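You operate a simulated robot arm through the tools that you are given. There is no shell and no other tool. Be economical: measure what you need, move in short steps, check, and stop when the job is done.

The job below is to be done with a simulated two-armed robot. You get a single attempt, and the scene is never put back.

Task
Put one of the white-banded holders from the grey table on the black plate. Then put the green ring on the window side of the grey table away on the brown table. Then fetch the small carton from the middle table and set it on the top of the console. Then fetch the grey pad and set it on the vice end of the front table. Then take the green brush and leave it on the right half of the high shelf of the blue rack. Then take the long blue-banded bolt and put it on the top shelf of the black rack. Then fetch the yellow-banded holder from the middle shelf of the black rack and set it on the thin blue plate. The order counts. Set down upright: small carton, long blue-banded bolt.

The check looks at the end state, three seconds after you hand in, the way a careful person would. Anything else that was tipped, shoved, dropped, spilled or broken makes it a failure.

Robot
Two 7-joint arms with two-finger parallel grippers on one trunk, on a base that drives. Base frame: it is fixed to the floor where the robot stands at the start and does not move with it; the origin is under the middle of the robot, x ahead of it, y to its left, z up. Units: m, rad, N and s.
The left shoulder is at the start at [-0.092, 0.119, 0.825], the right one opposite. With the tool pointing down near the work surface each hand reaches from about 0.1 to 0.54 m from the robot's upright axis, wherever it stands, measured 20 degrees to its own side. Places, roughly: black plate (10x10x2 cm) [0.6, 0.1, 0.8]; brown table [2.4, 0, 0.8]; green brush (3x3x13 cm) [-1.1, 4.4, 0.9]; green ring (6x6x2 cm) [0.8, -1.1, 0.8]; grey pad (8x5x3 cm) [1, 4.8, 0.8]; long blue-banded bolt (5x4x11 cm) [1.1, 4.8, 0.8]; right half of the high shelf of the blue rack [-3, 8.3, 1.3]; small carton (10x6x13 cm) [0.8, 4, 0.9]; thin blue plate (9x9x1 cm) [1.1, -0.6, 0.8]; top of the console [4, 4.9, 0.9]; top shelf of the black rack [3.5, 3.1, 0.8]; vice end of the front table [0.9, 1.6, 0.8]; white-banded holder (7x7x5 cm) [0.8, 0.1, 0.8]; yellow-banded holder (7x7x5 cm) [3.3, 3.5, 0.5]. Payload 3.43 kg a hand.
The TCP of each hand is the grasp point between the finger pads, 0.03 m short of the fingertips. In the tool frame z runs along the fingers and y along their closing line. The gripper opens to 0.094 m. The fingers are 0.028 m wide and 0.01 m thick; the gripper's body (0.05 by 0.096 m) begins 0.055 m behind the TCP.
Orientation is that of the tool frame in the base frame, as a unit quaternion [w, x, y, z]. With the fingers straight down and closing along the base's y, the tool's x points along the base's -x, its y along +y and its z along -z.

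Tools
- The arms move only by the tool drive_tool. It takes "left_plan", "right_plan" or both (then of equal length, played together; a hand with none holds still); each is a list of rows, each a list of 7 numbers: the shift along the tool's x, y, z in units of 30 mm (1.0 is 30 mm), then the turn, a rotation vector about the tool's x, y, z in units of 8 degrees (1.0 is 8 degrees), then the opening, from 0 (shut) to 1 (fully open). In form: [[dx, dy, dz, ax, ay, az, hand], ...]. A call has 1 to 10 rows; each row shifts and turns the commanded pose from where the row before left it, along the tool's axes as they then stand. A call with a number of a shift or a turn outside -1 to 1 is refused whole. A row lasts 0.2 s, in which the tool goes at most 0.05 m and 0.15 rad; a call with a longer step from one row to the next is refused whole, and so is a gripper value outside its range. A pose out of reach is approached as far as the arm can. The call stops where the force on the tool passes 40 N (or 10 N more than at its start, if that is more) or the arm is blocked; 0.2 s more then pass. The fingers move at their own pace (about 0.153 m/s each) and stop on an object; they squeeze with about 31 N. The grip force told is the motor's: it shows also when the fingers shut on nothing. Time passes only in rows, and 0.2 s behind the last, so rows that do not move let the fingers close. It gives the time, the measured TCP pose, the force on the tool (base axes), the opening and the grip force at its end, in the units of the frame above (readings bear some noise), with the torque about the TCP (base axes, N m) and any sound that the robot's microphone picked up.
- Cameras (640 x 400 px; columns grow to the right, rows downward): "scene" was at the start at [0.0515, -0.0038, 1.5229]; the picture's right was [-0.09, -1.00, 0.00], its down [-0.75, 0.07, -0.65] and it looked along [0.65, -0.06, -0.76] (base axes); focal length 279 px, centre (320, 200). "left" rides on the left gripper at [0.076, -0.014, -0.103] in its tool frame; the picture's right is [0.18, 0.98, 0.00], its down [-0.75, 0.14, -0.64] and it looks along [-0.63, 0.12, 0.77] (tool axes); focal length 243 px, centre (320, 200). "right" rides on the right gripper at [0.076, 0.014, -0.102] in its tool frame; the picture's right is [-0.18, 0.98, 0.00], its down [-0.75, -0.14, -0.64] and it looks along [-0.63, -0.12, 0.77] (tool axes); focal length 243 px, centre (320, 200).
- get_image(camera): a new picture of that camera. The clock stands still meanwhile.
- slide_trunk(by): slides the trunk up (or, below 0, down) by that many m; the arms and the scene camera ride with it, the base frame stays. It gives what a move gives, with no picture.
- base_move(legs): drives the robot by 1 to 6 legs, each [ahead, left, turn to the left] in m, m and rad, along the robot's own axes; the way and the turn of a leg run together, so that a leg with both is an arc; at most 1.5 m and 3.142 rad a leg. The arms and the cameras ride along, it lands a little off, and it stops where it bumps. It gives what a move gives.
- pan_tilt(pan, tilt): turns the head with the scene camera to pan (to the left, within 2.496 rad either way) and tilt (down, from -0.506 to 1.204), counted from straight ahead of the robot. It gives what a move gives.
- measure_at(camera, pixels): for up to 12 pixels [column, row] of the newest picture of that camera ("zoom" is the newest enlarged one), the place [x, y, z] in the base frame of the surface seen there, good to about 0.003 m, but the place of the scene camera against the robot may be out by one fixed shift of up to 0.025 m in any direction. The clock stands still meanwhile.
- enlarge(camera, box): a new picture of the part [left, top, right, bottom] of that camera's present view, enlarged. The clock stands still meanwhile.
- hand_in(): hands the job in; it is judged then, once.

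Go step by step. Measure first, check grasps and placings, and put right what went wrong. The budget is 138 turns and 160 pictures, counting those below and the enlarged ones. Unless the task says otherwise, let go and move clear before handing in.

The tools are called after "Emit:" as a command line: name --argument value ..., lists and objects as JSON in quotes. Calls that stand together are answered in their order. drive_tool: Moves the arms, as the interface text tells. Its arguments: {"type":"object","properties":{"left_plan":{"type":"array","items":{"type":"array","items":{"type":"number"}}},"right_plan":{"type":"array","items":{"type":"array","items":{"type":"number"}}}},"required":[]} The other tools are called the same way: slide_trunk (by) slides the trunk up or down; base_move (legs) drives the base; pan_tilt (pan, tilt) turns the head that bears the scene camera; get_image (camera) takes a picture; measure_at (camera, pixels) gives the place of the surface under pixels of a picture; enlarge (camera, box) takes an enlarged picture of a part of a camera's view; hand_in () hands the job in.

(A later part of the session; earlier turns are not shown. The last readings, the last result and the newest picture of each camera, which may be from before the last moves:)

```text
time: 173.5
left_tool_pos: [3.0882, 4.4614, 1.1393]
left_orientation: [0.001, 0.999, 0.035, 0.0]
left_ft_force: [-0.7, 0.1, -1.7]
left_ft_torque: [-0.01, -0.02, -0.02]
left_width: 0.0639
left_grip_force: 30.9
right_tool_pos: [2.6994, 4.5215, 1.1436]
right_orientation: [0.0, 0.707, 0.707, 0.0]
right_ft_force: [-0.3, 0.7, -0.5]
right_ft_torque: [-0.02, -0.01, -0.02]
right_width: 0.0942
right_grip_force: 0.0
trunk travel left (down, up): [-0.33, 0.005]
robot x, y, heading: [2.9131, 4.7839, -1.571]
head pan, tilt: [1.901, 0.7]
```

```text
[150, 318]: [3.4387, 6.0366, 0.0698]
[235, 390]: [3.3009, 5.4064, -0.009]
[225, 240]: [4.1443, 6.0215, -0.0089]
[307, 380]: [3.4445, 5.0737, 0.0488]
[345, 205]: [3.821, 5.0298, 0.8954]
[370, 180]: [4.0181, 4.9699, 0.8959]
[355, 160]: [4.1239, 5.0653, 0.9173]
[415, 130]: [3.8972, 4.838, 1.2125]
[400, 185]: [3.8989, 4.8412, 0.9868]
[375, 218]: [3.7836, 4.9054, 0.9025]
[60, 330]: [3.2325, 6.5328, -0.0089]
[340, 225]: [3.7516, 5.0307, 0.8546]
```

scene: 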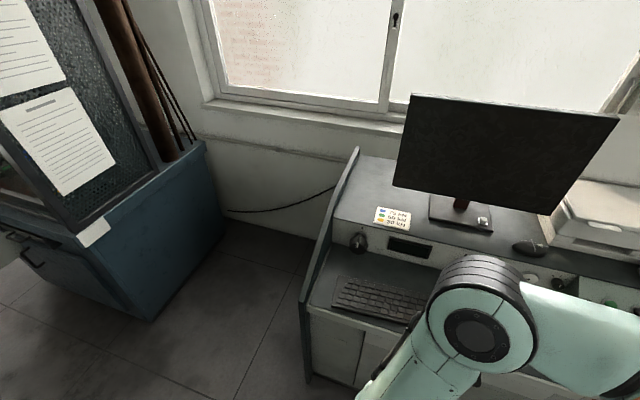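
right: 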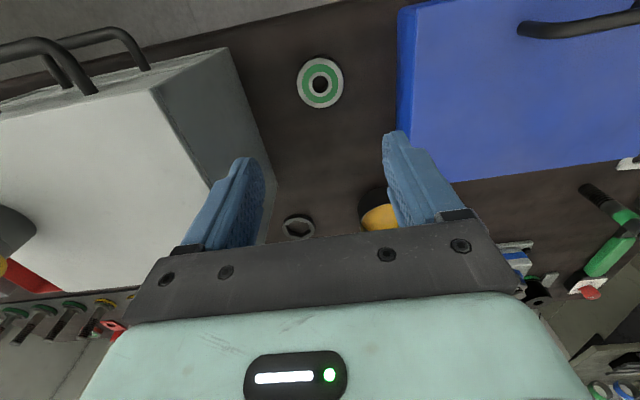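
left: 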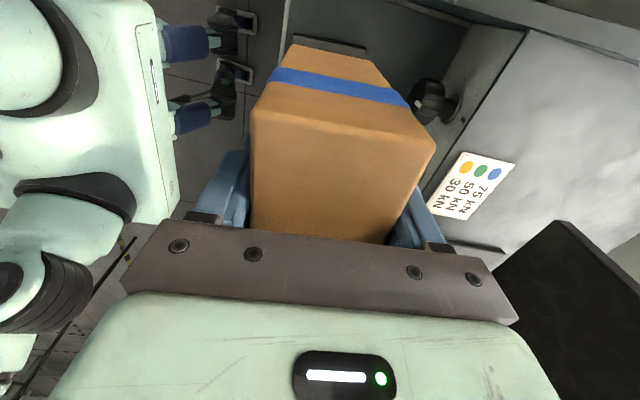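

The space left of the console is free to y≈6.0. I'll reverse to y≈5.0 and sidestep toward the console.

Emit:
base_move --legs '[[-0.23, 0, 0], [0, 0.25, 0]]'

Emit:
drive_tool --left_plan '[[0, -0.8, 0, 0, 0, 0, 0], [0, -0.9, 0, 0, 0, 0, 0], [0.4, -0.9, 0, 0, 0, 0, 0], [0.6, -0.9, 0, 0, 0, 0, 0], [0.9, -0.9, 0, 0, 0, 0, 0], [0.9, -0.9, 0, 0, 0, 0, 0], [0.9, -0.9, 0, 0, 0, 0, 0], [0.9, -0.5, 0, 0, 0, 0, 0], [0.5, 0, 0, 0, 0, 0, 0]]'

Emit:
get_image --camera "left"

```text
time: 175.0
left_tool_pos: [3.1042, 4.6256, 1.1401]
left_orientation: [0.001, 0.999, 0.043, -0.002]
left_ft_force: [-0.6, -0.2, -2.0]
left_ft_torque: [0.01, 0.02, 0.02]
left_width: 0.0637
left_grip_force: 31.1
right_tool_pos: [2.714, 4.6793, 1.1431]
right_orientation: [0.0, 0.701, 0.713, -0.001]
right_ft_force: [-1.0, 0.6, 0.2]
right_ft_torque: [-0.03, 0.04, 0.01]
right_width: 0.0941
right_grip_force: 0.1
trunk travel left (down, up): [-0.33, 0.005]
robot x, y, heading: [2.9174, 4.9394, -1.556]
head pan, tilt: [1.901, 0.7]
stopped in leg 1: the robot was blocked; the commanded pose is now the measured one
```

```text
time: 177.0
left_tool_pos: [3.2378, 4.8359, 1.1414]
left_orientation: [0.001, 0.999, 0.043, -0.001]
left_ft_force: [-0.3, 0.5, -2.0]
left_ft_torque: [-0.01, -0.02, -0.04]
left_width: 0.0639
left_grip_force: 30.7
right_tool_pos: [2.712, 4.6753, 1.1421]
right_orientation: [0.001, 0.701, 0.713, 0.0]
right_ft_force: [0.2, 0.2, 0.8]
right_ft_torque: [0.02, 0.02, 0.0]
right_width: 0.0939
right_grip_force: 0.1
trunk travel left (down, up): [-0.33, 0.005]
robot x, y, heading: [2.9175, 4.9431, -1.555]
head pan, tilt: [1.901, 0.7]
```

```text
109 pictures are left
```

left: 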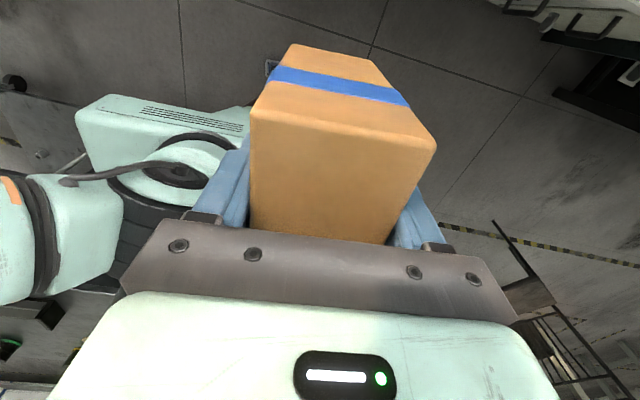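

The reverse got blocked at y 4.94, most likely by the cart behind on the right. I'll look there.

Emit:
pan_tilt --pan -2.3 --tilt 0.8

Emit:
get_image --camera "scene"

```text
time: 180.4
left_tool_pos: [3.2366, 4.8364, 1.14]
left_orientation: [0.001, 0.999, 0.042, -0.001]
left_ft_force: [-0.5, 0.2, -1.4]
left_ft_torque: [0.0, 0.0, 0.0]
left_width: 0.0642
left_grip_force: 31.3
right_tool_pos: [2.7125, 4.6754, 1.1428]
right_orientation: [0.0, 0.702, 0.712, 0.0]
right_ft_force: [-0.3, 0.1, -0.2]
right_ft_torque: [-0.03, 0.01, 0.01]
right_width: 0.0937
right_grip_force: 0.2
trunk travel left (down, up): [-0.33, 0.005]
robot x, y, heading: [2.9165, 4.9383, -1.554]
head pan, tilt: [-2.3, 0.799]
```

```text
108 pictures are left
```

scene: 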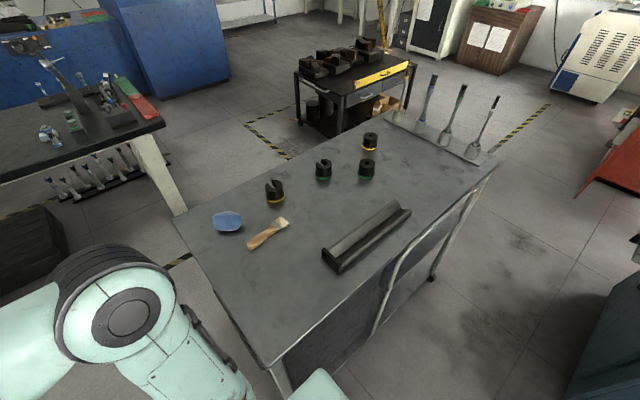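

Emit:
measure_at --camera "scene" --pixels '[[272, 365], [495, 165], [175, 215], [280, 195], [435, 280], [330, 260]]'

```text
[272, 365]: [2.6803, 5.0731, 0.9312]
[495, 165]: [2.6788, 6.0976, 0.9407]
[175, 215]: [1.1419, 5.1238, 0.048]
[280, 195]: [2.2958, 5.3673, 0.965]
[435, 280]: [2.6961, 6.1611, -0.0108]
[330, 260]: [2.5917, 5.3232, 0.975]
```

The cart's edge is at x 2.68 and it's still square, with its objects standing. I'll ease forward 3 cm, sidestep left 0.26, then reverse to y≈5.05.

Emit:
base_move --legs '[[0.03, 0, -0.016], [0, 0.27, 0], [-0.12, 0, 0]]'

Emit:
get_image --camera "left"

```text
time: 183.8
left_tool_pos: [3.4939, 4.8014, 1.1407]
left_orientation: [0.0, 0.999, 0.036, 0.001]
left_ft_force: [0.6, -0.1, -1.2]
left_ft_torque: [0.01, -0.03, -0.02]
left_width: 0.064
left_grip_force: 31.2
right_tool_pos: [2.9666, 4.6489, 1.1418]
right_orientation: [0.0, 0.707, 0.707, 0.001]
right_ft_force: [-0.3, -0.3, 0.0]
right_ft_torque: [0.0, -0.03, -0.01]
right_width: 0.0943
right_grip_force: 0.1
trunk travel left (down, up): [-0.33, 0.005]
robot x, y, heading: [3.1721, 4.9082, -1.56]
head pan, tilt: [-2.3, 0.799]
stopped in leg 2: the robot was blocked; the commanded pose is now the measured one
```

```text
107 pictures are left
```

left: 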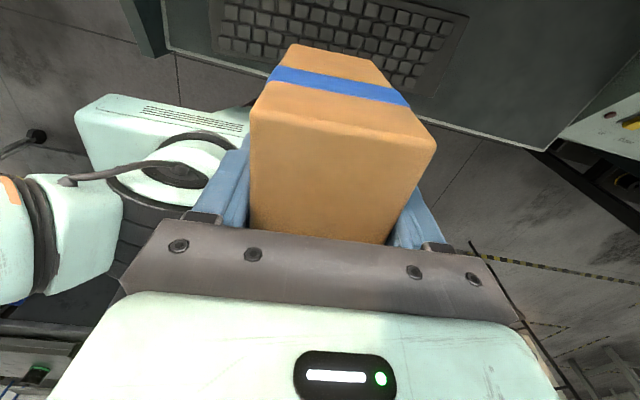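

The side blocks at the same distance, but the shoulder is now close enough. I'll ease 1 cm off and extend the hand to the shelf target.

Emit:
base_move --legs '[[-0.04, -0.01, 0]]'

Emit:
drive_tool --left_plan '[[0.5, -0.8, 0, 0, 0, 0, 0], [0.5, -0.8, 0, 0, 0, 0, 0], [0.7, -0.8, 0, 0, 0, 0, 0], [0.8, -0.7, 0, 0, 0, 0, 0], [0.8, -0.5, 0, 0, 0, 0, 0], [0.8, 0, 0, 0, 0, 0, 0], [0.5, 0, 0, 0, 0, 0, 0]]'

Emit:
get_image --camera "left"

```text
time: 184.6
left_tool_pos: [3.4926, 4.8032, 1.1418]
left_orientation: [0.001, 0.999, 0.034, -0.001]
left_ft_force: [-0.5, 0.3, -1.1]
left_ft_torque: [-0.03, -0.02, -0.01]
left_width: 0.0639
left_grip_force: 30.8
right_tool_pos: [2.9661, 4.6511, 1.143]
right_orientation: [-0.001, 0.708, 0.706, 0.0]
right_ft_force: [-0.1, 0.4, -0.2]
right_ft_torque: [-0.01, 0.0, 0.01]
right_width: 0.0941
right_grip_force: 0.1
trunk travel left (down, up): [-0.33, 0.005]
robot x, y, heading: [3.174, 4.915, -1.571]
head pan, tilt: [-2.3, 0.799]
stopped in leg 1: the robot was blocked; the commanded pose is now the measured one
```

```text
time: 186.2
left_tool_pos: [3.6226, 4.9216, 1.1405]
left_orientation: [0.001, 0.999, 0.034, -0.001]
left_ft_force: [-0.2, -0.5, -1.4]
left_ft_torque: [0.02, -0.01, -0.01]
left_width: 0.0639
left_grip_force: 31.1
right_tool_pos: [2.9655, 4.6521, 1.1426]
right_orientation: [0.0, 0.707, 0.707, 0.0]
right_ft_force: [-0.5, 0.1, 0.2]
right_ft_torque: [0.03, 0.01, 0.01]
right_width: 0.094
right_grip_force: 0.1
trunk travel left (down, up): [-0.33, 0.005]
robot x, y, heading: [3.1682, 4.9131, -1.568]
head pan, tilt: [-2.3, 0.799]
```

```text
106 pictures are left
```

left: 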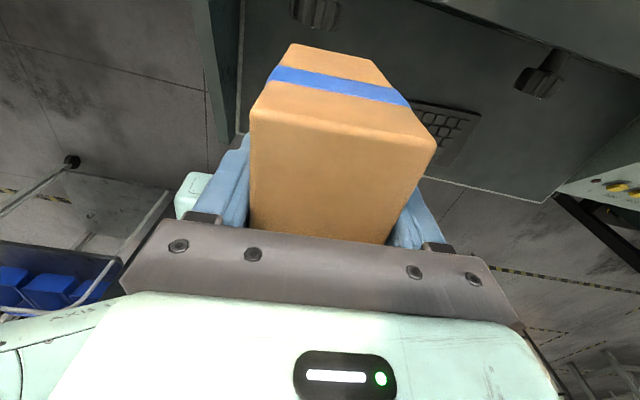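

I'll continue toward (3.815,4.965).

Emit:
drive_tool --left_plan '[[0.8, -0.2, 0, 0, 0, 0, 0], [0.9, -0.2, 0, 0, 0, 0, 0], [0.9, -0.2, 0, 0, 0, 0, 0], [0.9, -0.2, 0, 0, 0, 0, 0], [0.9, -0.23, 0, 0, 0, 0, 0], [0.9, 0, 0, 0, 0, 0, 0], [0.8, 0, 0, 0, 0, 0, 0], [0.39, 0, 0, 0, 0, 0, 0], [0, 0, 0, 0, 0, 0, 0]]'

Emit:
get_image --camera "left"

Emit:
pan_tilt --pan 1.55 --tilt 0.6

Emit:
get_image --camera "scene"

```text
time: 188.2
left_tool_pos: [3.8159, 4.9672, 1.1397]
left_orientation: [0.001, 0.999, 0.036, -0.001]
left_ft_force: [-0.7, 0.8, -1.7]
left_ft_torque: [-0.01, -0.01, 0.0]
left_width: 0.0641
left_grip_force: 31.4
right_tool_pos: [2.9668, 4.6516, 1.1426]
right_orientation: [0.0, 0.707, 0.707, 0.001]
right_ft_force: [-0.1, -0.4, -0.1]
right_ft_torque: [0.0, -0.01, 0.01]
right_width: 0.0938
right_grip_force: 0.0
trunk travel left (down, up): [-0.33, 0.005]
robot x, y, heading: [3.1747, 4.9117, -1.569]
head pan, tilt: [-2.3, 0.799]
```

```text
105 pictures are left
```

left: 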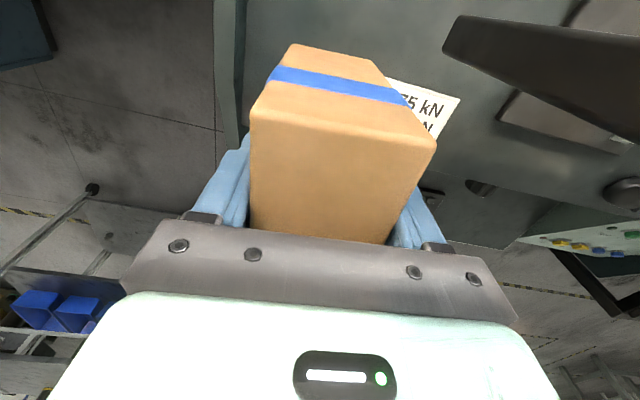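

```text
time: 191.3
left_tool_pos: [3.8159, 4.9674, 1.1395]
left_orientation: [0.001, 0.999, 0.034, -0.001]
left_ft_force: [0.0, -0.4, -1.4]
left_ft_torque: [-0.01, 0.0, 0.01]
left_width: 0.0639
left_grip_force: 30.7
right_tool_pos: [2.9662, 4.653, 1.1423]
right_orientation: [0.0, 0.707, 0.708, 0.0]
right_ft_force: [0.5, 0.4, 0.2]
right_ft_torque: [-0.02, 0.03, 0.04]
right_width: 0.0941
right_grip_force: 0.0
trunk travel left (down, up): [-0.33, 0.005]
robot x, y, heading: [3.1742, 4.909, -1.57]
head pan, tilt: [1.55, 0.6]
```

```text
104 pictures are left
```

scene: 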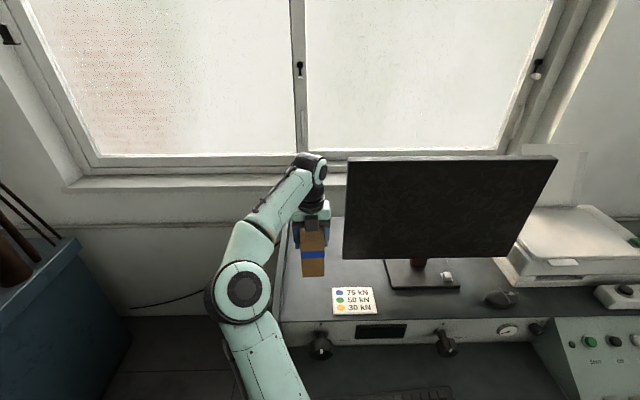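

The hand is over the shelf. I'll measure the shelf height, side panel and monitor from the left camera.

Emit:
measure_at --camera "left" --pixels '[[260, 60], [238, 80], [228, 60], [420, 60], [445, 160], [455, 25], [430, 188], [250, 100], [480, 40], [260, 20]]'

```text
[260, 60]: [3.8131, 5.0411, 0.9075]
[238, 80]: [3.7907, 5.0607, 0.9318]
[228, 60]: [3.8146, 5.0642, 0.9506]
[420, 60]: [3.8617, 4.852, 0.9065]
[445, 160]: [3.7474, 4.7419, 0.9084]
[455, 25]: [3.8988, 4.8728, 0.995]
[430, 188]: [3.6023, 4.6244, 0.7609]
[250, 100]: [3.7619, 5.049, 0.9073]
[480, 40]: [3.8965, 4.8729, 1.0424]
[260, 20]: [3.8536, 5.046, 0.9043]
```

The shelf is at z 0.907 and the footprint is clear. I'll lower the carton.

Emit:
drive_tool --left_plan '[[0, 0, 0.4, 0, 0, 0, 0], [0, 0, 0.5, 0, 0, 0, 0], [0, 0, 0.6, 0, 0, 0, 0], [0, 0, 0.6, 0, 0, 0, 0], [0, 0, 0.6, 0, 0, 0, 0], [0, 0, 0.6, 0, 0, 0, 0], [0, 0, 0.5, 0, 0, 0, 0], [0, 0, 0.4, 0, 0, 0, 0], [0, 0, 0.2, 0, 0, 0, 0]]'

Emit:
drive_tool --left_plan '[[0, 0, 0.05, 0, 0, 0, 0], [0, 0, 0.05, 0, 0, 0, 0], [0, 0, 0, 0, 0, 0, 0]]'

```text
time: 193.3
left_tool_pos: [3.8165, 4.9647, 1.0072]
left_orientation: [0.001, 0.999, 0.035, 0.0]
left_ft_force: [-0.9, -0.1, -2.3]
left_ft_torque: [-0.03, 0.01, -0.02]
left_width: 0.064
left_grip_force: 30.9
right_tool_pos: [2.9651, 4.6519, 1.1421]
right_orientation: [0.0, 0.707, 0.708, 0.001]
right_ft_force: [-0.4, -0.2, -0.2]
right_ft_torque: [0.01, 0.0, 0.01]
right_width: 0.0939
right_grip_force: 0.2
trunk travel left (down, up): [-0.33, 0.005]
robot x, y, heading: [3.1753, 4.9131, -1.571]
head pan, tilt: [1.55, 0.6]
```

```text
time: 194.1
left_tool_pos: [3.8145, 4.9643, 1.0038]
left_orientation: [0.0, 0.999, 0.035, -0.001]
left_ft_force: [-0.4, -0.6, -1.9]
left_ft_torque: [0.02, -0.03, 0.01]
left_width: 0.0638
left_grip_force: 31.1
right_tool_pos: [2.9652, 4.6522, 1.1437]
right_orientation: [0.0, 0.707, 0.707, 0.0]
right_ft_force: [0.6, 0.5, -0.4]
right_ft_torque: [0.01, -0.02, -0.02]
right_width: 0.0937
right_grip_force: 0.2
trunk travel left (down, up): [-0.33, 0.005]
robot x, y, heading: [3.1757, 4.9117, -1.569]
head pan, tilt: [1.55, 0.6]
```

Emit:
drive_tool --left_plan '[[0, 0, 0.05, 0, 0, 0, 0], [0, 0, 0.04, 0, 0, 0, 0], [0, 0, 0, 0, 0, 0, 0]]'

```text
time: 194.9
left_tool_pos: [3.816, 4.9645, 1.0027]
left_orientation: [0.002, 0.999, 0.035, 0.001]
left_ft_force: [3.1, 1.6, 8.8]
left_ft_torque: [0.23, 0.28, -0.09]
left_width: 0.064
left_grip_force: 31.3
right_tool_pos: [2.965, 4.6525, 1.1419]
right_orientation: [0.0, 0.707, 0.707, 0.0]
right_ft_force: [0.1, -0.4, -0.2]
right_ft_torque: [0.01, 0.03, 0.0]
right_width: 0.094
right_grip_force: 0.1
trunk travel left (down, up): [-0.33, 0.005]
robot x, y, heading: [3.1731, 4.9145, -1.572]
head pan, tilt: [1.55, 0.6]
```

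It's in contact. I'll release and rise straight up.

Emit:
drive_tool --left_plan '[[0, 0, -0.02, 0, 0, 0, 0], [0, 0, 0, 0, 0, 0, 0.95], [0, 0, 0, 0, 0, 0, 0.95], [0, 0, 0, 0, 0, 0, 0.95], [0, 0, -0.5, 0, 0, 0, 0.95], [0, 0, -0.8, 0, 0, 0, 0.95], [0, 0, -1, 0, 0, 0, 0.95], [0, 0, -1, 0, 0, 0, 0.95], [0, 0, -1, 0, 0, 0, 0.95]]'

Emit:
drive_tool --left_plan '[[-0.8, 0, -0.3, 0, 0, 0, 1], [-1, 0, 0, 0, 0, 0, 1], [-1, 0, 0, 0, 0, 0, 1], [-1, 0, 0, 0, 0, 0, 1], [-1, 0, 0, 0, 0, 0, 1], [-1, 0, 0, 0, 0, 0, 1], [-1, 0, 0, 0, 0, 0, 1], [-1, 0, 0, 0, 0, 0, 1], [-1, 0, 0, 0, 0, 0, 1], [-1, 0.5, 0, 0, 0, 0, 1]]'

Emit:
get_image --camera "scene"

```text
time: 196.9
left_tool_pos: [3.8145, 4.9652, 1.132]
left_orientation: [0.001, 0.999, 0.033, -0.001]
left_ft_force: [0.5, -0.5, 0.5]
left_ft_torque: [0.04, -0.01, 0.0]
left_width: 0.0892
left_grip_force: 0.0
right_tool_pos: [2.9652, 4.6515, 1.1425]
right_orientation: [0.001, 0.707, 0.707, 0.001]
right_ft_force: [-0.1, 0.4, 0.5]
right_ft_torque: [0.02, 0.0, 0.0]
right_width: 0.0939
right_grip_force: 0.0
trunk travel left (down, up): [-0.33, 0.005]
robot x, y, heading: [3.173, 4.9154, -1.568]
head pan, tilt: [1.55, 0.6]
```

```text
time: 199.1
left_tool_pos: [3.5225, 4.9297, 1.1437]
left_orientation: [0.0, 0.999, 0.034, 0.0]
left_ft_force: [-0.6, 0.2, 0.2]
left_ft_torque: [-0.02, -0.03, 0.02]
left_width: 0.0942
left_grip_force: 0.1
right_tool_pos: [2.9659, 4.6516, 1.1424]
right_orientation: [0.001, 0.707, 0.707, 0.001]
right_ft_force: [0.4, 0.2, 0.5]
right_ft_torque: [0.03, 0.0, -0.01]
right_width: 0.094
right_grip_force: 0.0
trunk travel left (down, up): [-0.33, 0.005]
robot x, y, heading: [3.1735, 4.9129, -1.575]
head pan, tilt: [1.55, 0.6]
```

```text
103 pictures are left
```

scene: 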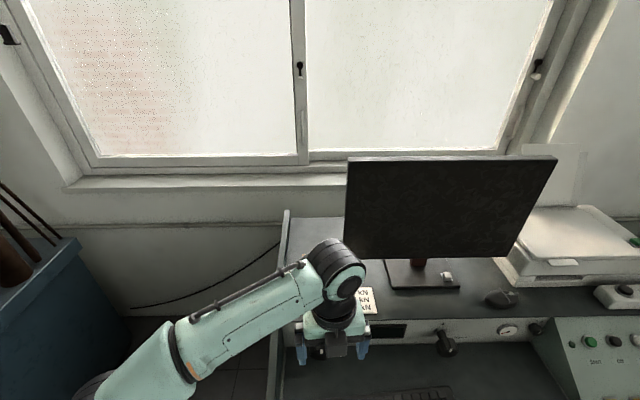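

The arm hides the carton; I'll bring the left hand back in front and check.

Emit:
drive_tool --left_plan '[[-1, 0.5, 0, 0, 0, 0, 1], [-1, 1, 0, 0, 0, 0, 1], [-1, 1, 0, 0, 0, 0, 1], [-1, 1, 0, 0, 0, 0, 1], [-1, 1, 0, 0, 0, 0, 1], [-1, 1, 0, 0, 0, 0, 1], [0, 1, 0, 0, 0, 0, 1], [0, 1, 0, 0, 0, 0, 1], [0, 1, 0, 0, 0, 0, 1]]'

Emit:
drive_tool --left_plan '[[0, 0, 0, 0, 0, -1, 1], [0, 0, 0, 0, 0, -1, 1], [0, 0, 0, 0, 0, -1, 1], [0, 0, 0, 0, 0, -1, 1], [0, 0, 0, 0, 0, -1, 1], [0, 0, 0, 0, 0, -1, 1], [0, 0, 0, 0, 0, -1, 1], [0, 0, 0, 0, 0, -1, 1], [0, 0, 0, 0, 0, -1, 1], [0, 0, 0, 0, 0, -1, 1]]'

Emit:
get_image --camera "scene"

```text
time: 201.1
left_tool_pos: [3.359, 4.6605, 1.1432]
left_orientation: [0.001, 0.999, 0.035, 0.0]
left_ft_force: [0.3, -0.4, -0.8]
left_ft_torque: [-0.01, 0.01, 0.03]
left_width: 0.094
left_grip_force: 0.1
right_tool_pos: [2.9655, 4.6496, 1.1431]
right_orientation: [0.0, 0.707, 0.707, 0.0]
right_ft_force: [0.0, -0.3, 0.1]
right_ft_torque: [-0.01, 0.04, 0.01]
right_width: 0.094
right_grip_force: 0.1
trunk travel left (down, up): [-0.33, 0.005]
robot x, y, heading: [3.1755, 4.9132, -1.573]
head pan, tilt: [1.55, 0.6]
```

```text
time: 203.3
left_tool_pos: [3.3616, 4.6632, 1.1425]
left_orientation: [0.0, 0.743, 0.67, -0.001]
left_ft_force: [-0.7, -0.1, -0.2]
left_ft_torque: [-0.02, -0.03, 0.04]
left_width: 0.0939
left_grip_force: 0.1
right_tool_pos: [2.9654, 4.6516, 1.1422]
right_orientation: [0.001, 0.707, 0.707, 0.0]
right_ft_force: [-0.1, -0.3, -0.2]
right_ft_torque: [0.01, 0.03, 0.0]
right_width: 0.0943
right_grip_force: 0.1
trunk travel left (down, up): [-0.33, 0.005]
robot x, y, heading: [3.175, 4.9158, -1.575]
head pan, tilt: [1.55, 0.6]
```

```text
102 pictures are left
```

scene: 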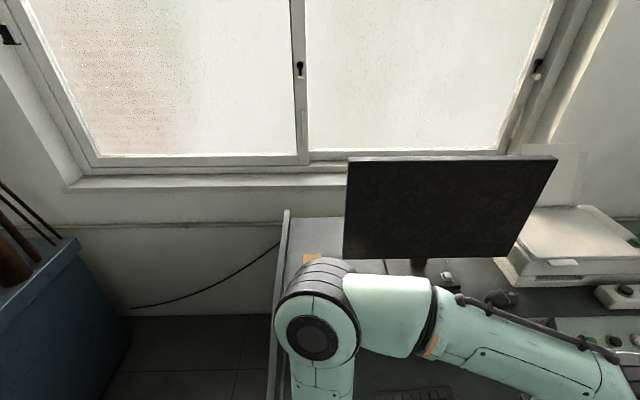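

The carton's top is visible at (312,260) on the shelf. I'll move away between cart and bin towards the middle table, then turn to face it.

Emit:
base_move --legs '[[0.235, -0.01, 0], [0, -0.7, 0], [0, -0.7, 0], [0, 0, -1.568]]'

Emit:
slide_trunk --by -0.08

Emit:
pan_tilt --pan 0.0 --tilt 0.7

Emit:
get_image --camera "scene"

```text
time: 221.3
left_tool_pos: [1.5103, 4.4756, 1.1419]
left_orientation: [-0.001, 0.999, -0.038, -0.001]
left_ft_force: [-0.8, 0.2, -0.1]
left_ft_torque: [0.02, -0.01, -0.03]
left_width: 0.0939
left_grip_force: 0.1
right_tool_pos: [1.4871, 4.8694, 1.1428]
right_orientation: [0.0, 1.0, 0.016, -0.001]
right_ft_force: [0.4, 0.3, -0.4]
right_ft_torque: [0.0, 0.01, -0.04]
right_width: 0.094
right_grip_force: 0.1
trunk travel left (down, up): [-0.33, 0.005]
robot x, y, heading: [1.7522, 4.6684, -3.112]
head pan, tilt: [1.55, 0.6]
```

```text
time: 222.5
left_tool_pos: [1.5094, 4.4744, 1.0622]
left_orientation: [0.0, 0.999, -0.039, -0.001]
left_ft_force: [0.1, -0.4, 0.9]
left_ft_torque: [-0.03, 0.01, 0.03]
left_width: 0.0938
left_grip_force: 0.0
right_tool_pos: [1.4868, 4.8701, 1.062]
right_orientation: [0.0, 1.0, 0.016, 0.001]
right_ft_force: [0.7, 0.0, 0.3]
right_ft_torque: [0.02, 0.02, 0.01]
right_width: 0.094
right_grip_force: 0.0
trunk travel left (down, up): [-0.25, 0.085]
robot x, y, heading: [1.7573, 4.6694, -3.112]
head pan, tilt: [1.55, 0.6]
```

```text
time: 224.1
left_tool_pos: [1.5102, 4.4742, 1.0608]
left_orientation: [-0.001, 0.999, -0.037, 0.0]
left_ft_force: [0.5, 0.1, 0.1]
left_ft_torque: [-0.01, 0.0, 0.03]
left_width: 0.0941
left_grip_force: 0.1
right_tool_pos: [1.4874, 4.8703, 1.0632]
right_orientation: [0.0, 1.0, 0.014, 0.0]
right_ft_force: [0.3, 0.1, -0.4]
right_ft_torque: [0.01, 0.0, -0.01]
right_width: 0.0941
right_grip_force: 0.0
trunk travel left (down, up): [-0.25, 0.085]
robot x, y, heading: [1.7522, 4.6713, -3.11]
head pan, tilt: [0.0, 0.7]
```

```text
101 pictures are left
```

scene: 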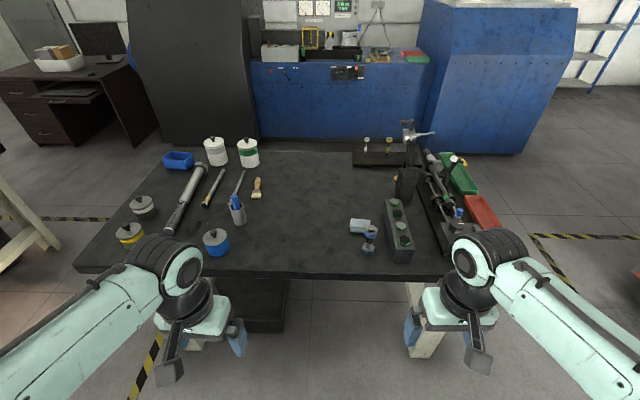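

Emit:
enlarge --camera "scene" --box '[320, 175, 480, 275]'

Emit:
measure_at --camera "scene" --pixels '[[360, 226], [354, 222], [369, 226], [370, 232], [369, 250], [350, 240], [398, 245], [300, 275], [216, 240], [330, 270], [452, 270], [240, 220]]'

Emit:
enlarge --camera "scene" --box '[250, 0, 450, 100]'

```text
4.00 times, centred on (400, 225) of scene
```

zoom: 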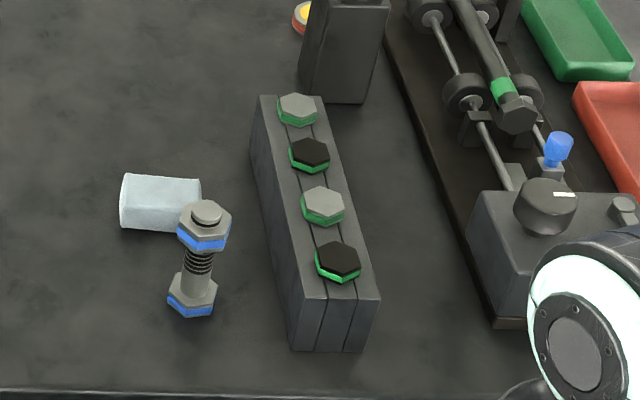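

```text
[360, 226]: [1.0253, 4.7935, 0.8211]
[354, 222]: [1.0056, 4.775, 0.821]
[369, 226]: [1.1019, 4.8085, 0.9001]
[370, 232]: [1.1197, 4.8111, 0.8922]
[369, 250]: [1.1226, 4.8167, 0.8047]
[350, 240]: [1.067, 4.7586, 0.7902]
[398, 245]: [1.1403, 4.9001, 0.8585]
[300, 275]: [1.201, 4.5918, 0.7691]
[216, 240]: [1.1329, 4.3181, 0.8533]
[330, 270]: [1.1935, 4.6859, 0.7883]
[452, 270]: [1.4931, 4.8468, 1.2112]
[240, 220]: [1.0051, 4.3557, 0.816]
```

```text
3.20 times, centred on (350, 50) of scene
```

zoom: 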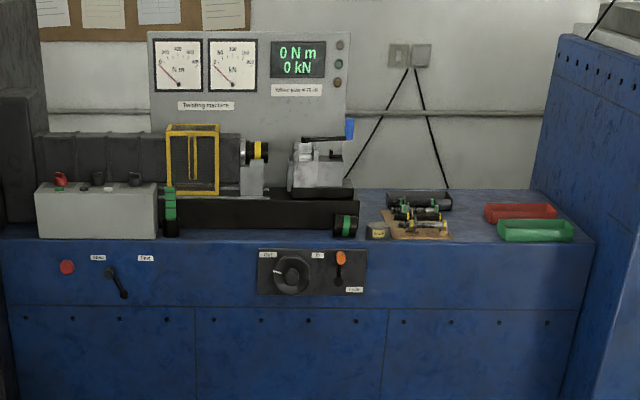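

The grey pad is at (360,226), about (1.015,4.785), next to the standing blue-banded bolt at (1.115,4.813). The green brush is the standing green item on the far bending machine. I'll drive closer and extend the right hand above the pad.

Emit:
base_move --legs '[[0.2, 0, -0.03]]'

Emit:
drive_tool --right_plan '[[-1, -0.5, 0, 0, 0, 0, 1], [-1, -0.5, 0, 0, 0, 0, 1], [-1, -0.5, 0, 0, 0, 0, 1], [-1, -0.5, 0, 0, 0, 0, 1], [0, 0, 0, 0, 0, 0, 1]]'

Emit:
get_image --camera "right"

```text
time: 225.7
left_tool_pos: [1.3024, 4.4806, 1.0616]
left_orientation: [0.0, 0.999, -0.055, -0.001]
left_ft_force: [0.2, 0.8, 0.0]
left_ft_torque: [-0.05, 0.0, 0.01]
left_width: 0.0939
left_grip_force: 0.0
right_tool_pos: [1.2931, 4.8752, 1.0618]
right_orientation: [0.0, 1.0, -0.001, -0.001]
right_ft_force: [-0.2, -0.3, -0.4]
right_ft_torque: [-0.04, -0.03, 0.05]
right_width: 0.094
right_grip_force: 0.0
trunk travel left (down, up): [-0.25, 0.085]
robot x, y, heading: [1.5556, 4.6653, 3.136]
head pan, tilt: [0.0, 0.7]
```

```text
time: 226.9
left_tool_pos: [1.3046, 4.4795, 1.0609]
left_orientation: [-0.001, 0.999, -0.054, -0.001]
left_ft_force: [0.5, 0.4, -0.2]
left_ft_torque: [-0.01, 0.0, 0.01]
left_width: 0.0937
left_grip_force: 0.0
right_tool_pos: [1.1743, 4.9357, 1.0632]
right_orientation: [0.0, 1.0, -0.002, 0.0]
right_ft_force: [-0.2, 0.3, 1.1]
right_ft_torque: [-0.01, 0.02, -0.02]
right_width: 0.0941
right_grip_force: 0.1
trunk travel left (down, up): [-0.25, 0.085]
robot x, y, heading: [1.556, 4.6657, 3.142]
head pan, tilt: [0.0, 0.7]
```

```text
98 pictures are left
```

right: 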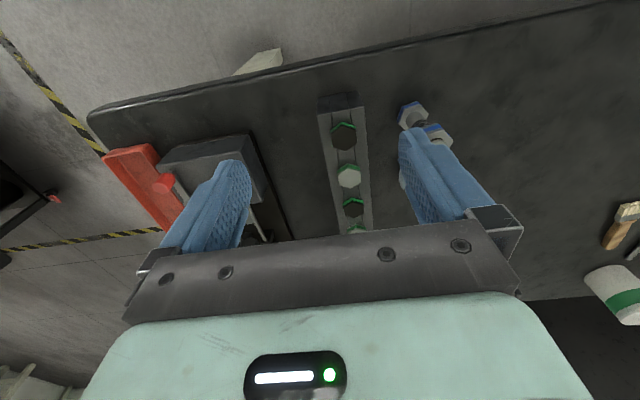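

I shifted the wrong way in y; I'll go back 0.15 toward the pad and turn the tool 90° with the camera towards the free side.

Emit:
drive_tool --right_plan '[[0, 1, 0, 0, 0, 0, 1], [0, 1, 0, 0, 0, 0, 1], [0, 1, 0, 0, 0, 0, 1], [0, 1, 0, 0, 0, 0, 1], [0, 1, 0, 0, 0, 0, 1]]'

Emit:
get_image --camera "right"

Emit:
drive_tool --right_plan '[[0, 0, 0, 0, 0, 1, 1], [0, 0, 0, 0, 0, 1, 1], [0, 0, 0, 0, 0, 1, 1], [0, 0, 0, 0, 0, 1, 1], [0, 0, 0, 0, 0, 1, 1], [0, 0, 0, 0, 0, 1, 1], [0, 0, 0, 0, 0, 1, 1], [0, 0, 0, 0, 0, 1, 1], [0, 0, 0, 0, 0, 1, 1], [0, 0, 0, 0, 0, 1, 1]]'

Emit:
get_image --camera "right"

```text
time: 228.1
left_tool_pos: [1.3043, 4.4786, 1.0611]
left_orientation: [0.0, 0.999, -0.054, -0.001]
left_ft_force: [-0.1, 0.1, -0.3]
left_ft_torque: [0.02, -0.02, 0.0]
left_width: 0.094
left_grip_force: 0.0
right_tool_pos: [1.1756, 4.785, 1.0612]
right_orientation: [0.001, 1.0, -0.002, 0.0]
right_ft_force: [0.2, -0.2, 0.3]
right_ft_torque: [0.04, 0.0, 0.0]
right_width: 0.0939
right_grip_force: 0.0
trunk travel left (down, up): [-0.25, 0.085]
robot x, y, heading: [1.5515, 4.6682, 3.138]
head pan, tilt: [0.0, 0.7]
```

```text
97 pictures are left
```

right: 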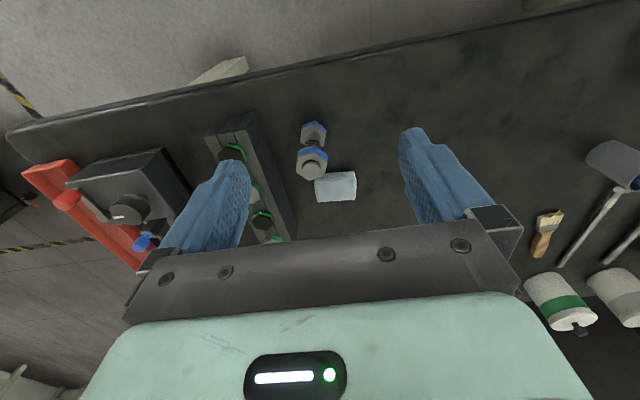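

```text
time: 230.3
left_tool_pos: [1.3052, 4.4803, 1.0619]
left_orientation: [-0.002, 0.999, -0.053, -0.001]
left_ft_force: [-0.9, -0.5, -0.2]
left_ft_torque: [0.0, 0.01, 0.01]
left_width: 0.0938
left_grip_force: 0.0
right_tool_pos: [1.1732, 4.7851, 1.0622]
right_orientation: [0.001, 0.764, -0.645, 0.0]
right_ft_force: [-0.4, -0.7, -0.4]
right_ft_torque: [-0.03, 0.03, 0.02]
right_width: 0.0941
right_grip_force: 0.1
trunk travel left (down, up): [-0.25, 0.085]
robot x, y, heading: [1.5535, 4.6669, 3.139]
head pan, tilt: [0.0, 0.7]
```

```text
96 pictures are left
```

right: 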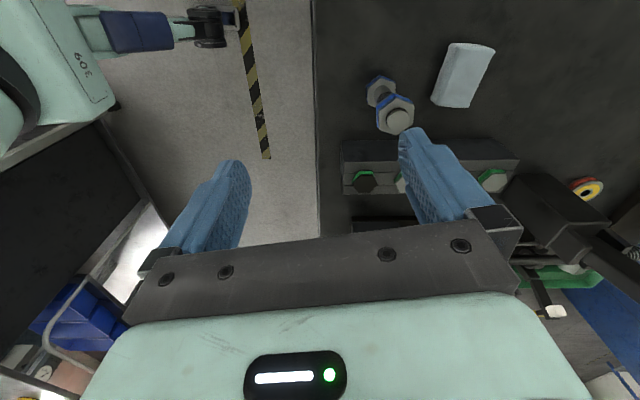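

Rotation worked. I'll measure the pad's corners and the bolt.

Emit:
measure_at --camera "right" --pixels '[[455, 47], [490, 52], [468, 103], [437, 97], [463, 75], [398, 118], [392, 108], [411, 108], [398, 130], [440, 125], [380, 88]]'

Emit:
enlarge --camera "right" --box '[352, 25, 512, 145]'

```text
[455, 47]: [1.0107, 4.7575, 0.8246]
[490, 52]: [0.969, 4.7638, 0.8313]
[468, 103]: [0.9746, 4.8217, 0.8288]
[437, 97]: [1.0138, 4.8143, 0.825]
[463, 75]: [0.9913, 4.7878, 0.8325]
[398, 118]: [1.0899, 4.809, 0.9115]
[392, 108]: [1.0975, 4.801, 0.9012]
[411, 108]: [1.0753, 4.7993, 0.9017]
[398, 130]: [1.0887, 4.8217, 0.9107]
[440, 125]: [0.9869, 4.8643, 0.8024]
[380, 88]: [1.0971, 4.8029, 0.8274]
```

```text
3.33 times, centred on (432, 85) of right
```

zoom: 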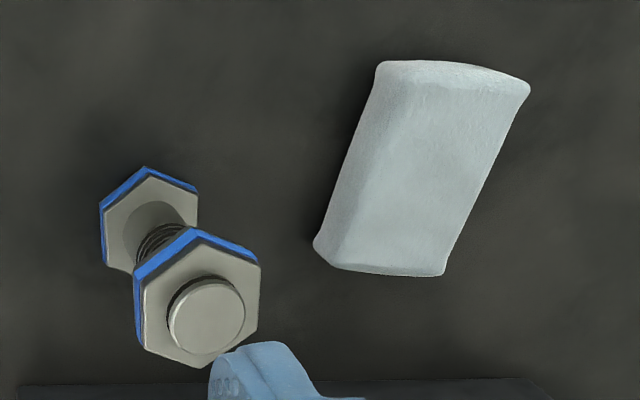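

Pad: centre (0.9915,4.788), top 0.832. I'll align the yaw (14° more) and drive 9 cm closer.

Emit:
drive_tool --right_plan '[[0, 0, 0, 0, 0, 1, 1], [0, 0, 0, 0, 0, 0.74, 1]]'

Emit:
base_move --legs '[[0.09, 0, 0]]'

```text
time: 230.9
left_tool_pos: [1.3052, 4.4801, 1.0619]
left_orientation: [0.0, 0.998, -0.055, -0.001]
left_ft_force: [0.6, 0.5, 0.0]
left_ft_torque: [0.02, -0.03, -0.02]
left_width: 0.0941
left_grip_force: 0.1
right_tool_pos: [1.1735, 4.7846, 1.0635]
right_orientation: [0.0, -0.681, 0.733, 0.001]
right_ft_force: [0.8, 0.4, -0.6]
right_ft_torque: [-0.01, 0.01, 0.01]
right_width: 0.094
right_grip_force: 0.3
trunk travel left (down, up): [-0.25, 0.085]
robot x, y, heading: [1.553, 4.6699, 3.141]
head pan, tilt: [0.0, 0.7]
```

```text
time: 232.0
left_tool_pos: [1.2141, 4.4806, 1.0612]
left_orientation: [-0.001, 0.999, -0.055, -0.002]
left_ft_force: [-0.7, -0.1, -0.7]
left_ft_torque: [0.03, -0.01, -0.01]
left_width: 0.0941
left_grip_force: 0.0
right_tool_pos: [1.0835, 4.7861, 1.063]
right_orientation: [0.0, -0.681, 0.733, 0.0]
right_ft_force: [-0.1, -0.5, -0.1]
right_ft_torque: [-0.02, 0.0, -0.05]
right_width: 0.0939
right_grip_force: 0.0
trunk travel left (down, up): [-0.25, 0.085]
robot x, y, heading: [1.4686, 4.6659, 3.133]
head pan, tilt: [0.0, 0.7]
```

Emit:
drive_tool --right_plan '[[0.05, 1, 0, 0, 0, 0, 1], [0.05, 1, 0, 0, 0, 0, 1], [0.06, 1, 0, 0, 0, 0, 1], [0, 0.07, 1, 0, 0, 0, 1], [0, 0, 1, 0, 0, 0, 1], [0, 0, 1, 0, 0, 0, 1], [0, 0, 1, 0, 0, 0, 1], [0, 0, 0, 0, 0, 0, 1]]'

Emit:
get_image --camera "right"

```text
time: 233.8
left_tool_pos: [1.2154, 4.4797, 1.0622]
left_orientation: [0.0, 0.999, -0.054, -0.001]
left_ft_force: [-1.2, 0.1, -0.2]
left_ft_torque: [-0.02, -0.01, 0.02]
left_width: 0.094
left_grip_force: 0.1
right_tool_pos: [0.9936, 4.788, 0.9421]
right_orientation: [0.0, -0.681, 0.732, 0.001]
right_ft_force: [0.1, -0.2, 0.3]
right_ft_torque: [-0.01, 0.01, -0.01]
right_width: 0.0942
right_grip_force: 0.2
trunk travel left (down, up): [-0.25, 0.085]
robot x, y, heading: [1.4688, 4.6649, 3.135]
head pan, tilt: [0.0, 0.7]
```

```text
94 pictures are left
```

right: 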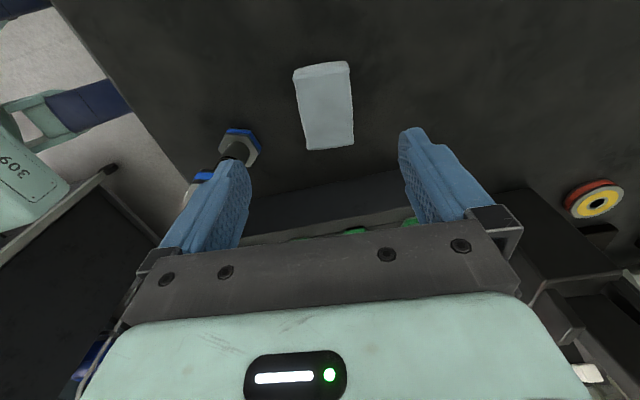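

Emit:
measure_at --camera "right" --pixels '[[298, 110], [352, 105], [325, 70], [328, 146], [325, 108], [240, 148], [205, 178]]'

```text
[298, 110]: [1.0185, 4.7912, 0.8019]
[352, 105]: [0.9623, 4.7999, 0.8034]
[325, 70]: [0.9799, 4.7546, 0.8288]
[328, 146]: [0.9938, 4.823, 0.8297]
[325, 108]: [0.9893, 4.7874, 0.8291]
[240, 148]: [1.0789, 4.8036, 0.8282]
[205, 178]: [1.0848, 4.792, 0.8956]
```

The pad centre is confirmed at (0.990,4.789). I'll narrow the fingers for bolt clearance, descend, grip and lift.

Emit:
drive_tool --right_plan '[[0, 0.1, 0, 0, 0, 0, 0.75], [0, 0, 0.9, 0, 0, 0, 0.75], [0, 0, 0.9, 0, 0, 0, 0.75], [0, 0, 0.9, 0, 0, 0, 0.75], [0, 0, 0.8, 0, 0, 0, 0.75], [0, 0, 0, 0, 0, 0, 0], [0, 0, 0, 0, 0, 0, 0], [0, 0, 0, 0, 0, 0, 0], [0, 0, -0.1, 0, 0, 0, 0], [0, 0, -0.2, 0, 0, 0, 0]]'

Emit:
drive_tool --right_plan '[[0, 0, -0.2, 0, 0, 0, 0], [0, 0, -0.3, 0, 0, 0, 0], [0, 0, -0.4, 0, 0, 0, 0], [0, 0, -0.4, 0, 0, 0, 0], [0, 0, -0.4, 0, 0, 0, 0], [0, 0, -0.4, 0, 0, 0, 0], [0, 0, -0.4, 0, 0, 0, 0], [0, 0, -0.4, 0, 0, 0, 0], [0, 0, -0.4, 0, 0, 0, 0], [0, 0, -0.2, 0, 0, 0, 0]]'

Emit:
get_image --camera "right"

```text
time: 236.0
left_tool_pos: [1.2147, 4.4798, 1.0616]
left_orientation: [0.0, 0.999, -0.054, 0.0]
left_ft_force: [1.1, -0.1, -0.4]
left_ft_torque: [0.02, 0.01, -0.03]
left_width: 0.094
left_grip_force: 0.1
right_tool_pos: [0.9893, 4.786, 0.8482]
right_orientation: [-0.001, -0.682, 0.732, 0.001]
right_ft_force: [-0.7, 0.3, -0.8]
right_ft_torque: [0.01, -0.01, -0.01]
right_width: 0.0491
right_grip_force: 31.1
trunk travel left (down, up): [-0.25, 0.085]
robot x, y, heading: [1.4671, 4.669, 3.143]
head pan, tilt: [0.0, 0.7]
```

```text
time: 238.2
left_tool_pos: [1.2146, 4.4806, 1.0616]
left_orientation: [0.0, 0.999, -0.054, 0.0]
left_ft_force: [0.3, -0.4, -0.4]
left_ft_torque: [-0.01, -0.01, 0.01]
left_width: 0.0941
left_grip_force: 0.2
right_tool_pos: [0.9908, 4.7868, 0.9518]
right_orientation: [0.0, -0.682, 0.732, 0.001]
right_ft_force: [-0.4, -0.5, -1.1]
right_ft_torque: [0.01, 0.01, 0.03]
right_width: 0.0493
right_grip_force: 31.4
trunk travel left (down, up): [-0.25, 0.085]
robot x, y, heading: [1.4678, 4.6677, 3.135]
head pan, tilt: [0.0, 0.7]
```

```text
93 pictures are left
```

right: 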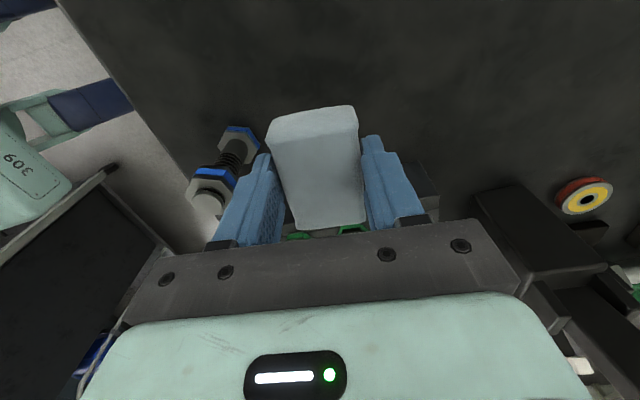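

The pad is held (0.049) and the bolt is still standing. I'll raise, retract, back off and drive along the corridor to the front table.

Emit:
drive_tool --right_plan '[[0, 0, -0.6, 0, 0, 0, 0], [0, -0.3, -0.8, 0, 0, 0, 0], [0, -0.7, -0.8, 0, 0, 0, 0], [0, -0.8, -0.8, 0, 0, 0, 0], [0, -0.8, -0.5, 0, 0, 0, 0], [0, -0.8, 0, 0, 0, 0, 0], [0, -0.8, 0, 0, 0, 0, 0], [0, -0.8, 0, 0, 0, 0, 0]]'

Emit:
base_move --legs '[[-0.13, 0, 0], [0, 1.2, 0], [0, 1.2, 0]]'

Emit:
pan_tilt --pan 0.4 --tilt 0.7

Emit:
get_image --camera "scene"

```text
time: 240.0
left_tool_pos: [1.2164, 4.4795, 1.0624]
left_orientation: [-0.001, 0.999, -0.054, -0.001]
left_ft_force: [-0.1, 0.4, 0.8]
left_ft_torque: [0.0, 0.01, 0.03]
left_width: 0.0944
left_grip_force: 0.1
right_tool_pos: [1.141, 4.7767, 1.0578]
right_orientation: [-0.001, -0.681, 0.732, 0.001]
right_ft_force: [0.4, 0.2, -0.3]
right_ft_torque: [0.0, 0.05, -0.01]
right_width: 0.0489
right_grip_force: 31.3
trunk travel left (down, up): [-0.25, 0.085]
robot x, y, heading: [1.4716, 4.6667, 3.137]
head pan, tilt: [0.0, 0.7]
```

```text
time: 262.2
left_tool_pos: [1.3488, 2.0583, 1.0617]
left_orientation: [-0.001, 0.999, -0.047, -0.001]
left_ft_force: [0.3, -0.6, -0.7]
left_ft_torque: [-0.01, -0.04, -0.02]
left_width: 0.0941
left_grip_force: 0.0
right_tool_pos: [1.2704, 2.3528, 1.0571]
right_orientation: [0.0, -0.686, 0.727, 0.0]
right_ft_force: [0.1, 0.1, -0.9]
right_ft_torque: [-0.04, 0.03, -0.02]
right_width: 0.0487
right_grip_force: 30.6
trunk travel left (down, up): [-0.25, 0.085]
robot x, y, heading: [1.5966, 2.2486, -3.128]
head pan, tilt: [0.0, 0.7]
```

```text
time: 263.1
left_tool_pos: [1.3507, 2.057, 1.0622]
left_orientation: [0.0, 0.999, -0.048, -0.001]
left_ft_force: [0.4, -0.6, 0.1]
left_ft_torque: [0.0, 0.0, 0.01]
left_width: 0.094
left_grip_force: 0.1
right_tool_pos: [1.2698, 2.3522, 1.0574]
right_orientation: [0.0, -0.686, 0.727, 0.0]
right_ft_force: [-0.6, -1.0, -0.9]
right_ft_torque: [-0.02, 0.01, -0.01]
right_width: 0.0489
right_grip_force: 31.2
trunk travel left (down, up): [-0.25, 0.085]
robot x, y, heading: [1.5994, 2.248, -3.132]
head pan, tilt: [0.4, 0.7]
```

```text
92 pictures are left
```

scene: 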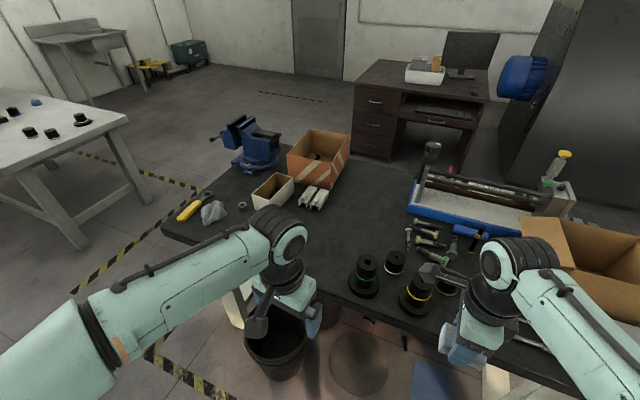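

Emit:
enlarge --camera "scene" --box '[150, 110, 390, 260]'

Emit:
measure_at --camera "scene" --pixels '[[228, 183], [242, 205], [213, 212], [265, 200], [233, 160], [215, 195], [162, 230], [240, 180], [310, 230], [275, 365], [335, 395], [290, 205]]'

```text
2.67 times, centred on (270, 185) of scene
```

zoom: 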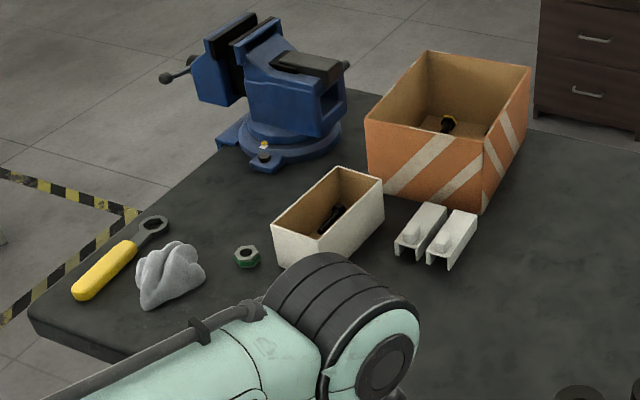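

```text
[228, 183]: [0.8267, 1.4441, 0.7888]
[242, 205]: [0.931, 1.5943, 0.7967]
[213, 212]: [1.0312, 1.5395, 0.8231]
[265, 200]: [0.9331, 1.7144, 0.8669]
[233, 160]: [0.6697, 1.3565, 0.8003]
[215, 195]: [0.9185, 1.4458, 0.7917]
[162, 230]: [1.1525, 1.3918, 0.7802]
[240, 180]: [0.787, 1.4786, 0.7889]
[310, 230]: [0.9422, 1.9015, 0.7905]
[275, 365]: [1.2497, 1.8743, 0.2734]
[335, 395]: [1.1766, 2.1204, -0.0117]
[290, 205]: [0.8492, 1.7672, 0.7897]
```

I'd rather approach from the table's end (y≈1.0, facing +y), since a bin and leg block the side. I'll measure the vise extents first.

Emit:
measure_at --camera "zoom" --pixels '[[165, 78], [255, 15], [205, 45], [345, 65], [225, 140], [265, 165], [230, 200], [160, 215], [250, 270], [290, 70], [280, 235], [215, 100]]'

```text
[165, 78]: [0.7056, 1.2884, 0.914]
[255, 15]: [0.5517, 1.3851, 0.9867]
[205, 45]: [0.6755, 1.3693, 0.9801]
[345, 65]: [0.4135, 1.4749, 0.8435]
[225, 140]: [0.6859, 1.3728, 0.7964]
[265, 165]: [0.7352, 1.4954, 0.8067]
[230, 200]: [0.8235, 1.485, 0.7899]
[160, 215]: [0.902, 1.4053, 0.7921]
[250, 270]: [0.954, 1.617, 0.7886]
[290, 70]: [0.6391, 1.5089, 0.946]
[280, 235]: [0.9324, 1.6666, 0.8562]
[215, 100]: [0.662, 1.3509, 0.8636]
```

The vise occupies x<0.74. I'll place the pad at about (0.87,1.49). Driving: south to y≈0.9, turn to face +y, then left to x≈0.86.

Emit:
base_move --legs '[[0, 1.35, -0.01], [0, 0, -1.571], [0, 0.72, 0]]'

Emit:
get_image --camera "right"

Emit:
pan_tilt --pan 0.0 --tilt 0.8

Emit:
get_image --camera "scene"

```text
time: 285.4
left_tool_pos: [0.7053, 1.0996, 1.0614]
left_orientation: [0.001, -0.686, 0.728, 0.0]
left_ft_force: [0.1, 0.8, 0.7]
left_ft_torque: [-0.01, 0.02, 0.0]
left_width: 0.094
left_grip_force: 0.1
right_tool_pos: [0.996, 1.1888, 1.0557]
right_orientation: [0.0, 0.011, 1.0, 0.0]
right_ft_force: [-0.9, -0.3, -0.5]
right_ft_torque: [0.0, -0.02, 0.04]
right_width: 0.0488
right_grip_force: 31.0
trunk travel left (down, up): [-0.25, 0.085]
robot x, y, heading: [0.9015, 0.859, 1.62]
head pan, tilt: [0.4, 0.7]
```

```text
90 pictures are left
```

right: 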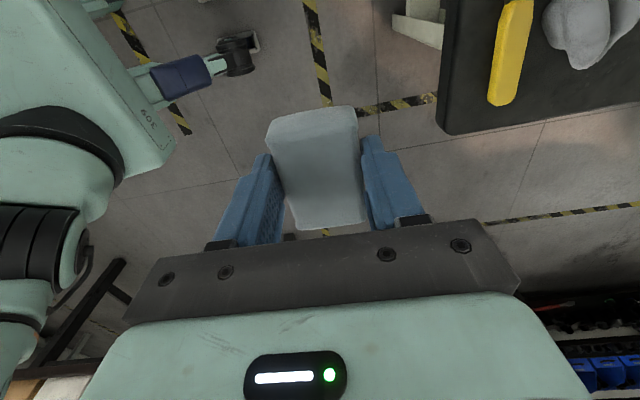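

```text
time: 286.3
left_tool_pos: [0.7051, 1.0984, 1.0619]
left_orientation: [0.0, -0.685, 0.728, 0.001]
left_ft_force: [-0.1, -1.0, 0.5]
left_ft_torque: [0.03, 0.04, -0.01]
left_width: 0.094
left_grip_force: 0.0
right_tool_pos: [0.9962, 1.1884, 1.0564]
right_orientation: [0.0, 0.012, 1.0, 0.0]
right_ft_force: [-0.2, -0.3, 0.2]
right_ft_torque: [-0.03, 0.03, 0.0]
right_width: 0.0489
right_grip_force: 30.9
trunk travel left (down, up): [-0.25, 0.085]
robot x, y, heading: [0.9003, 0.8633, 1.62]
head pan, tilt: [0.0, 0.799]
```

```text
89 pictures are left
```

scene: 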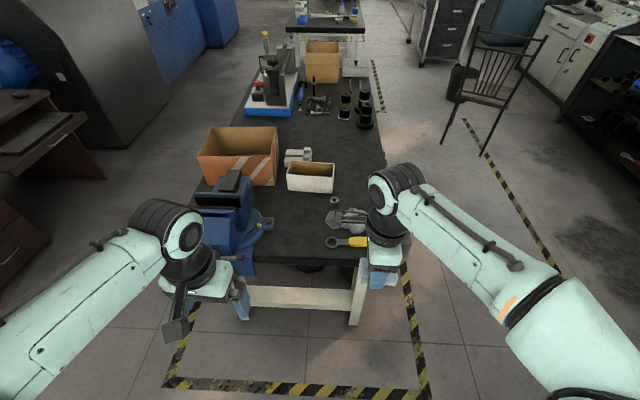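

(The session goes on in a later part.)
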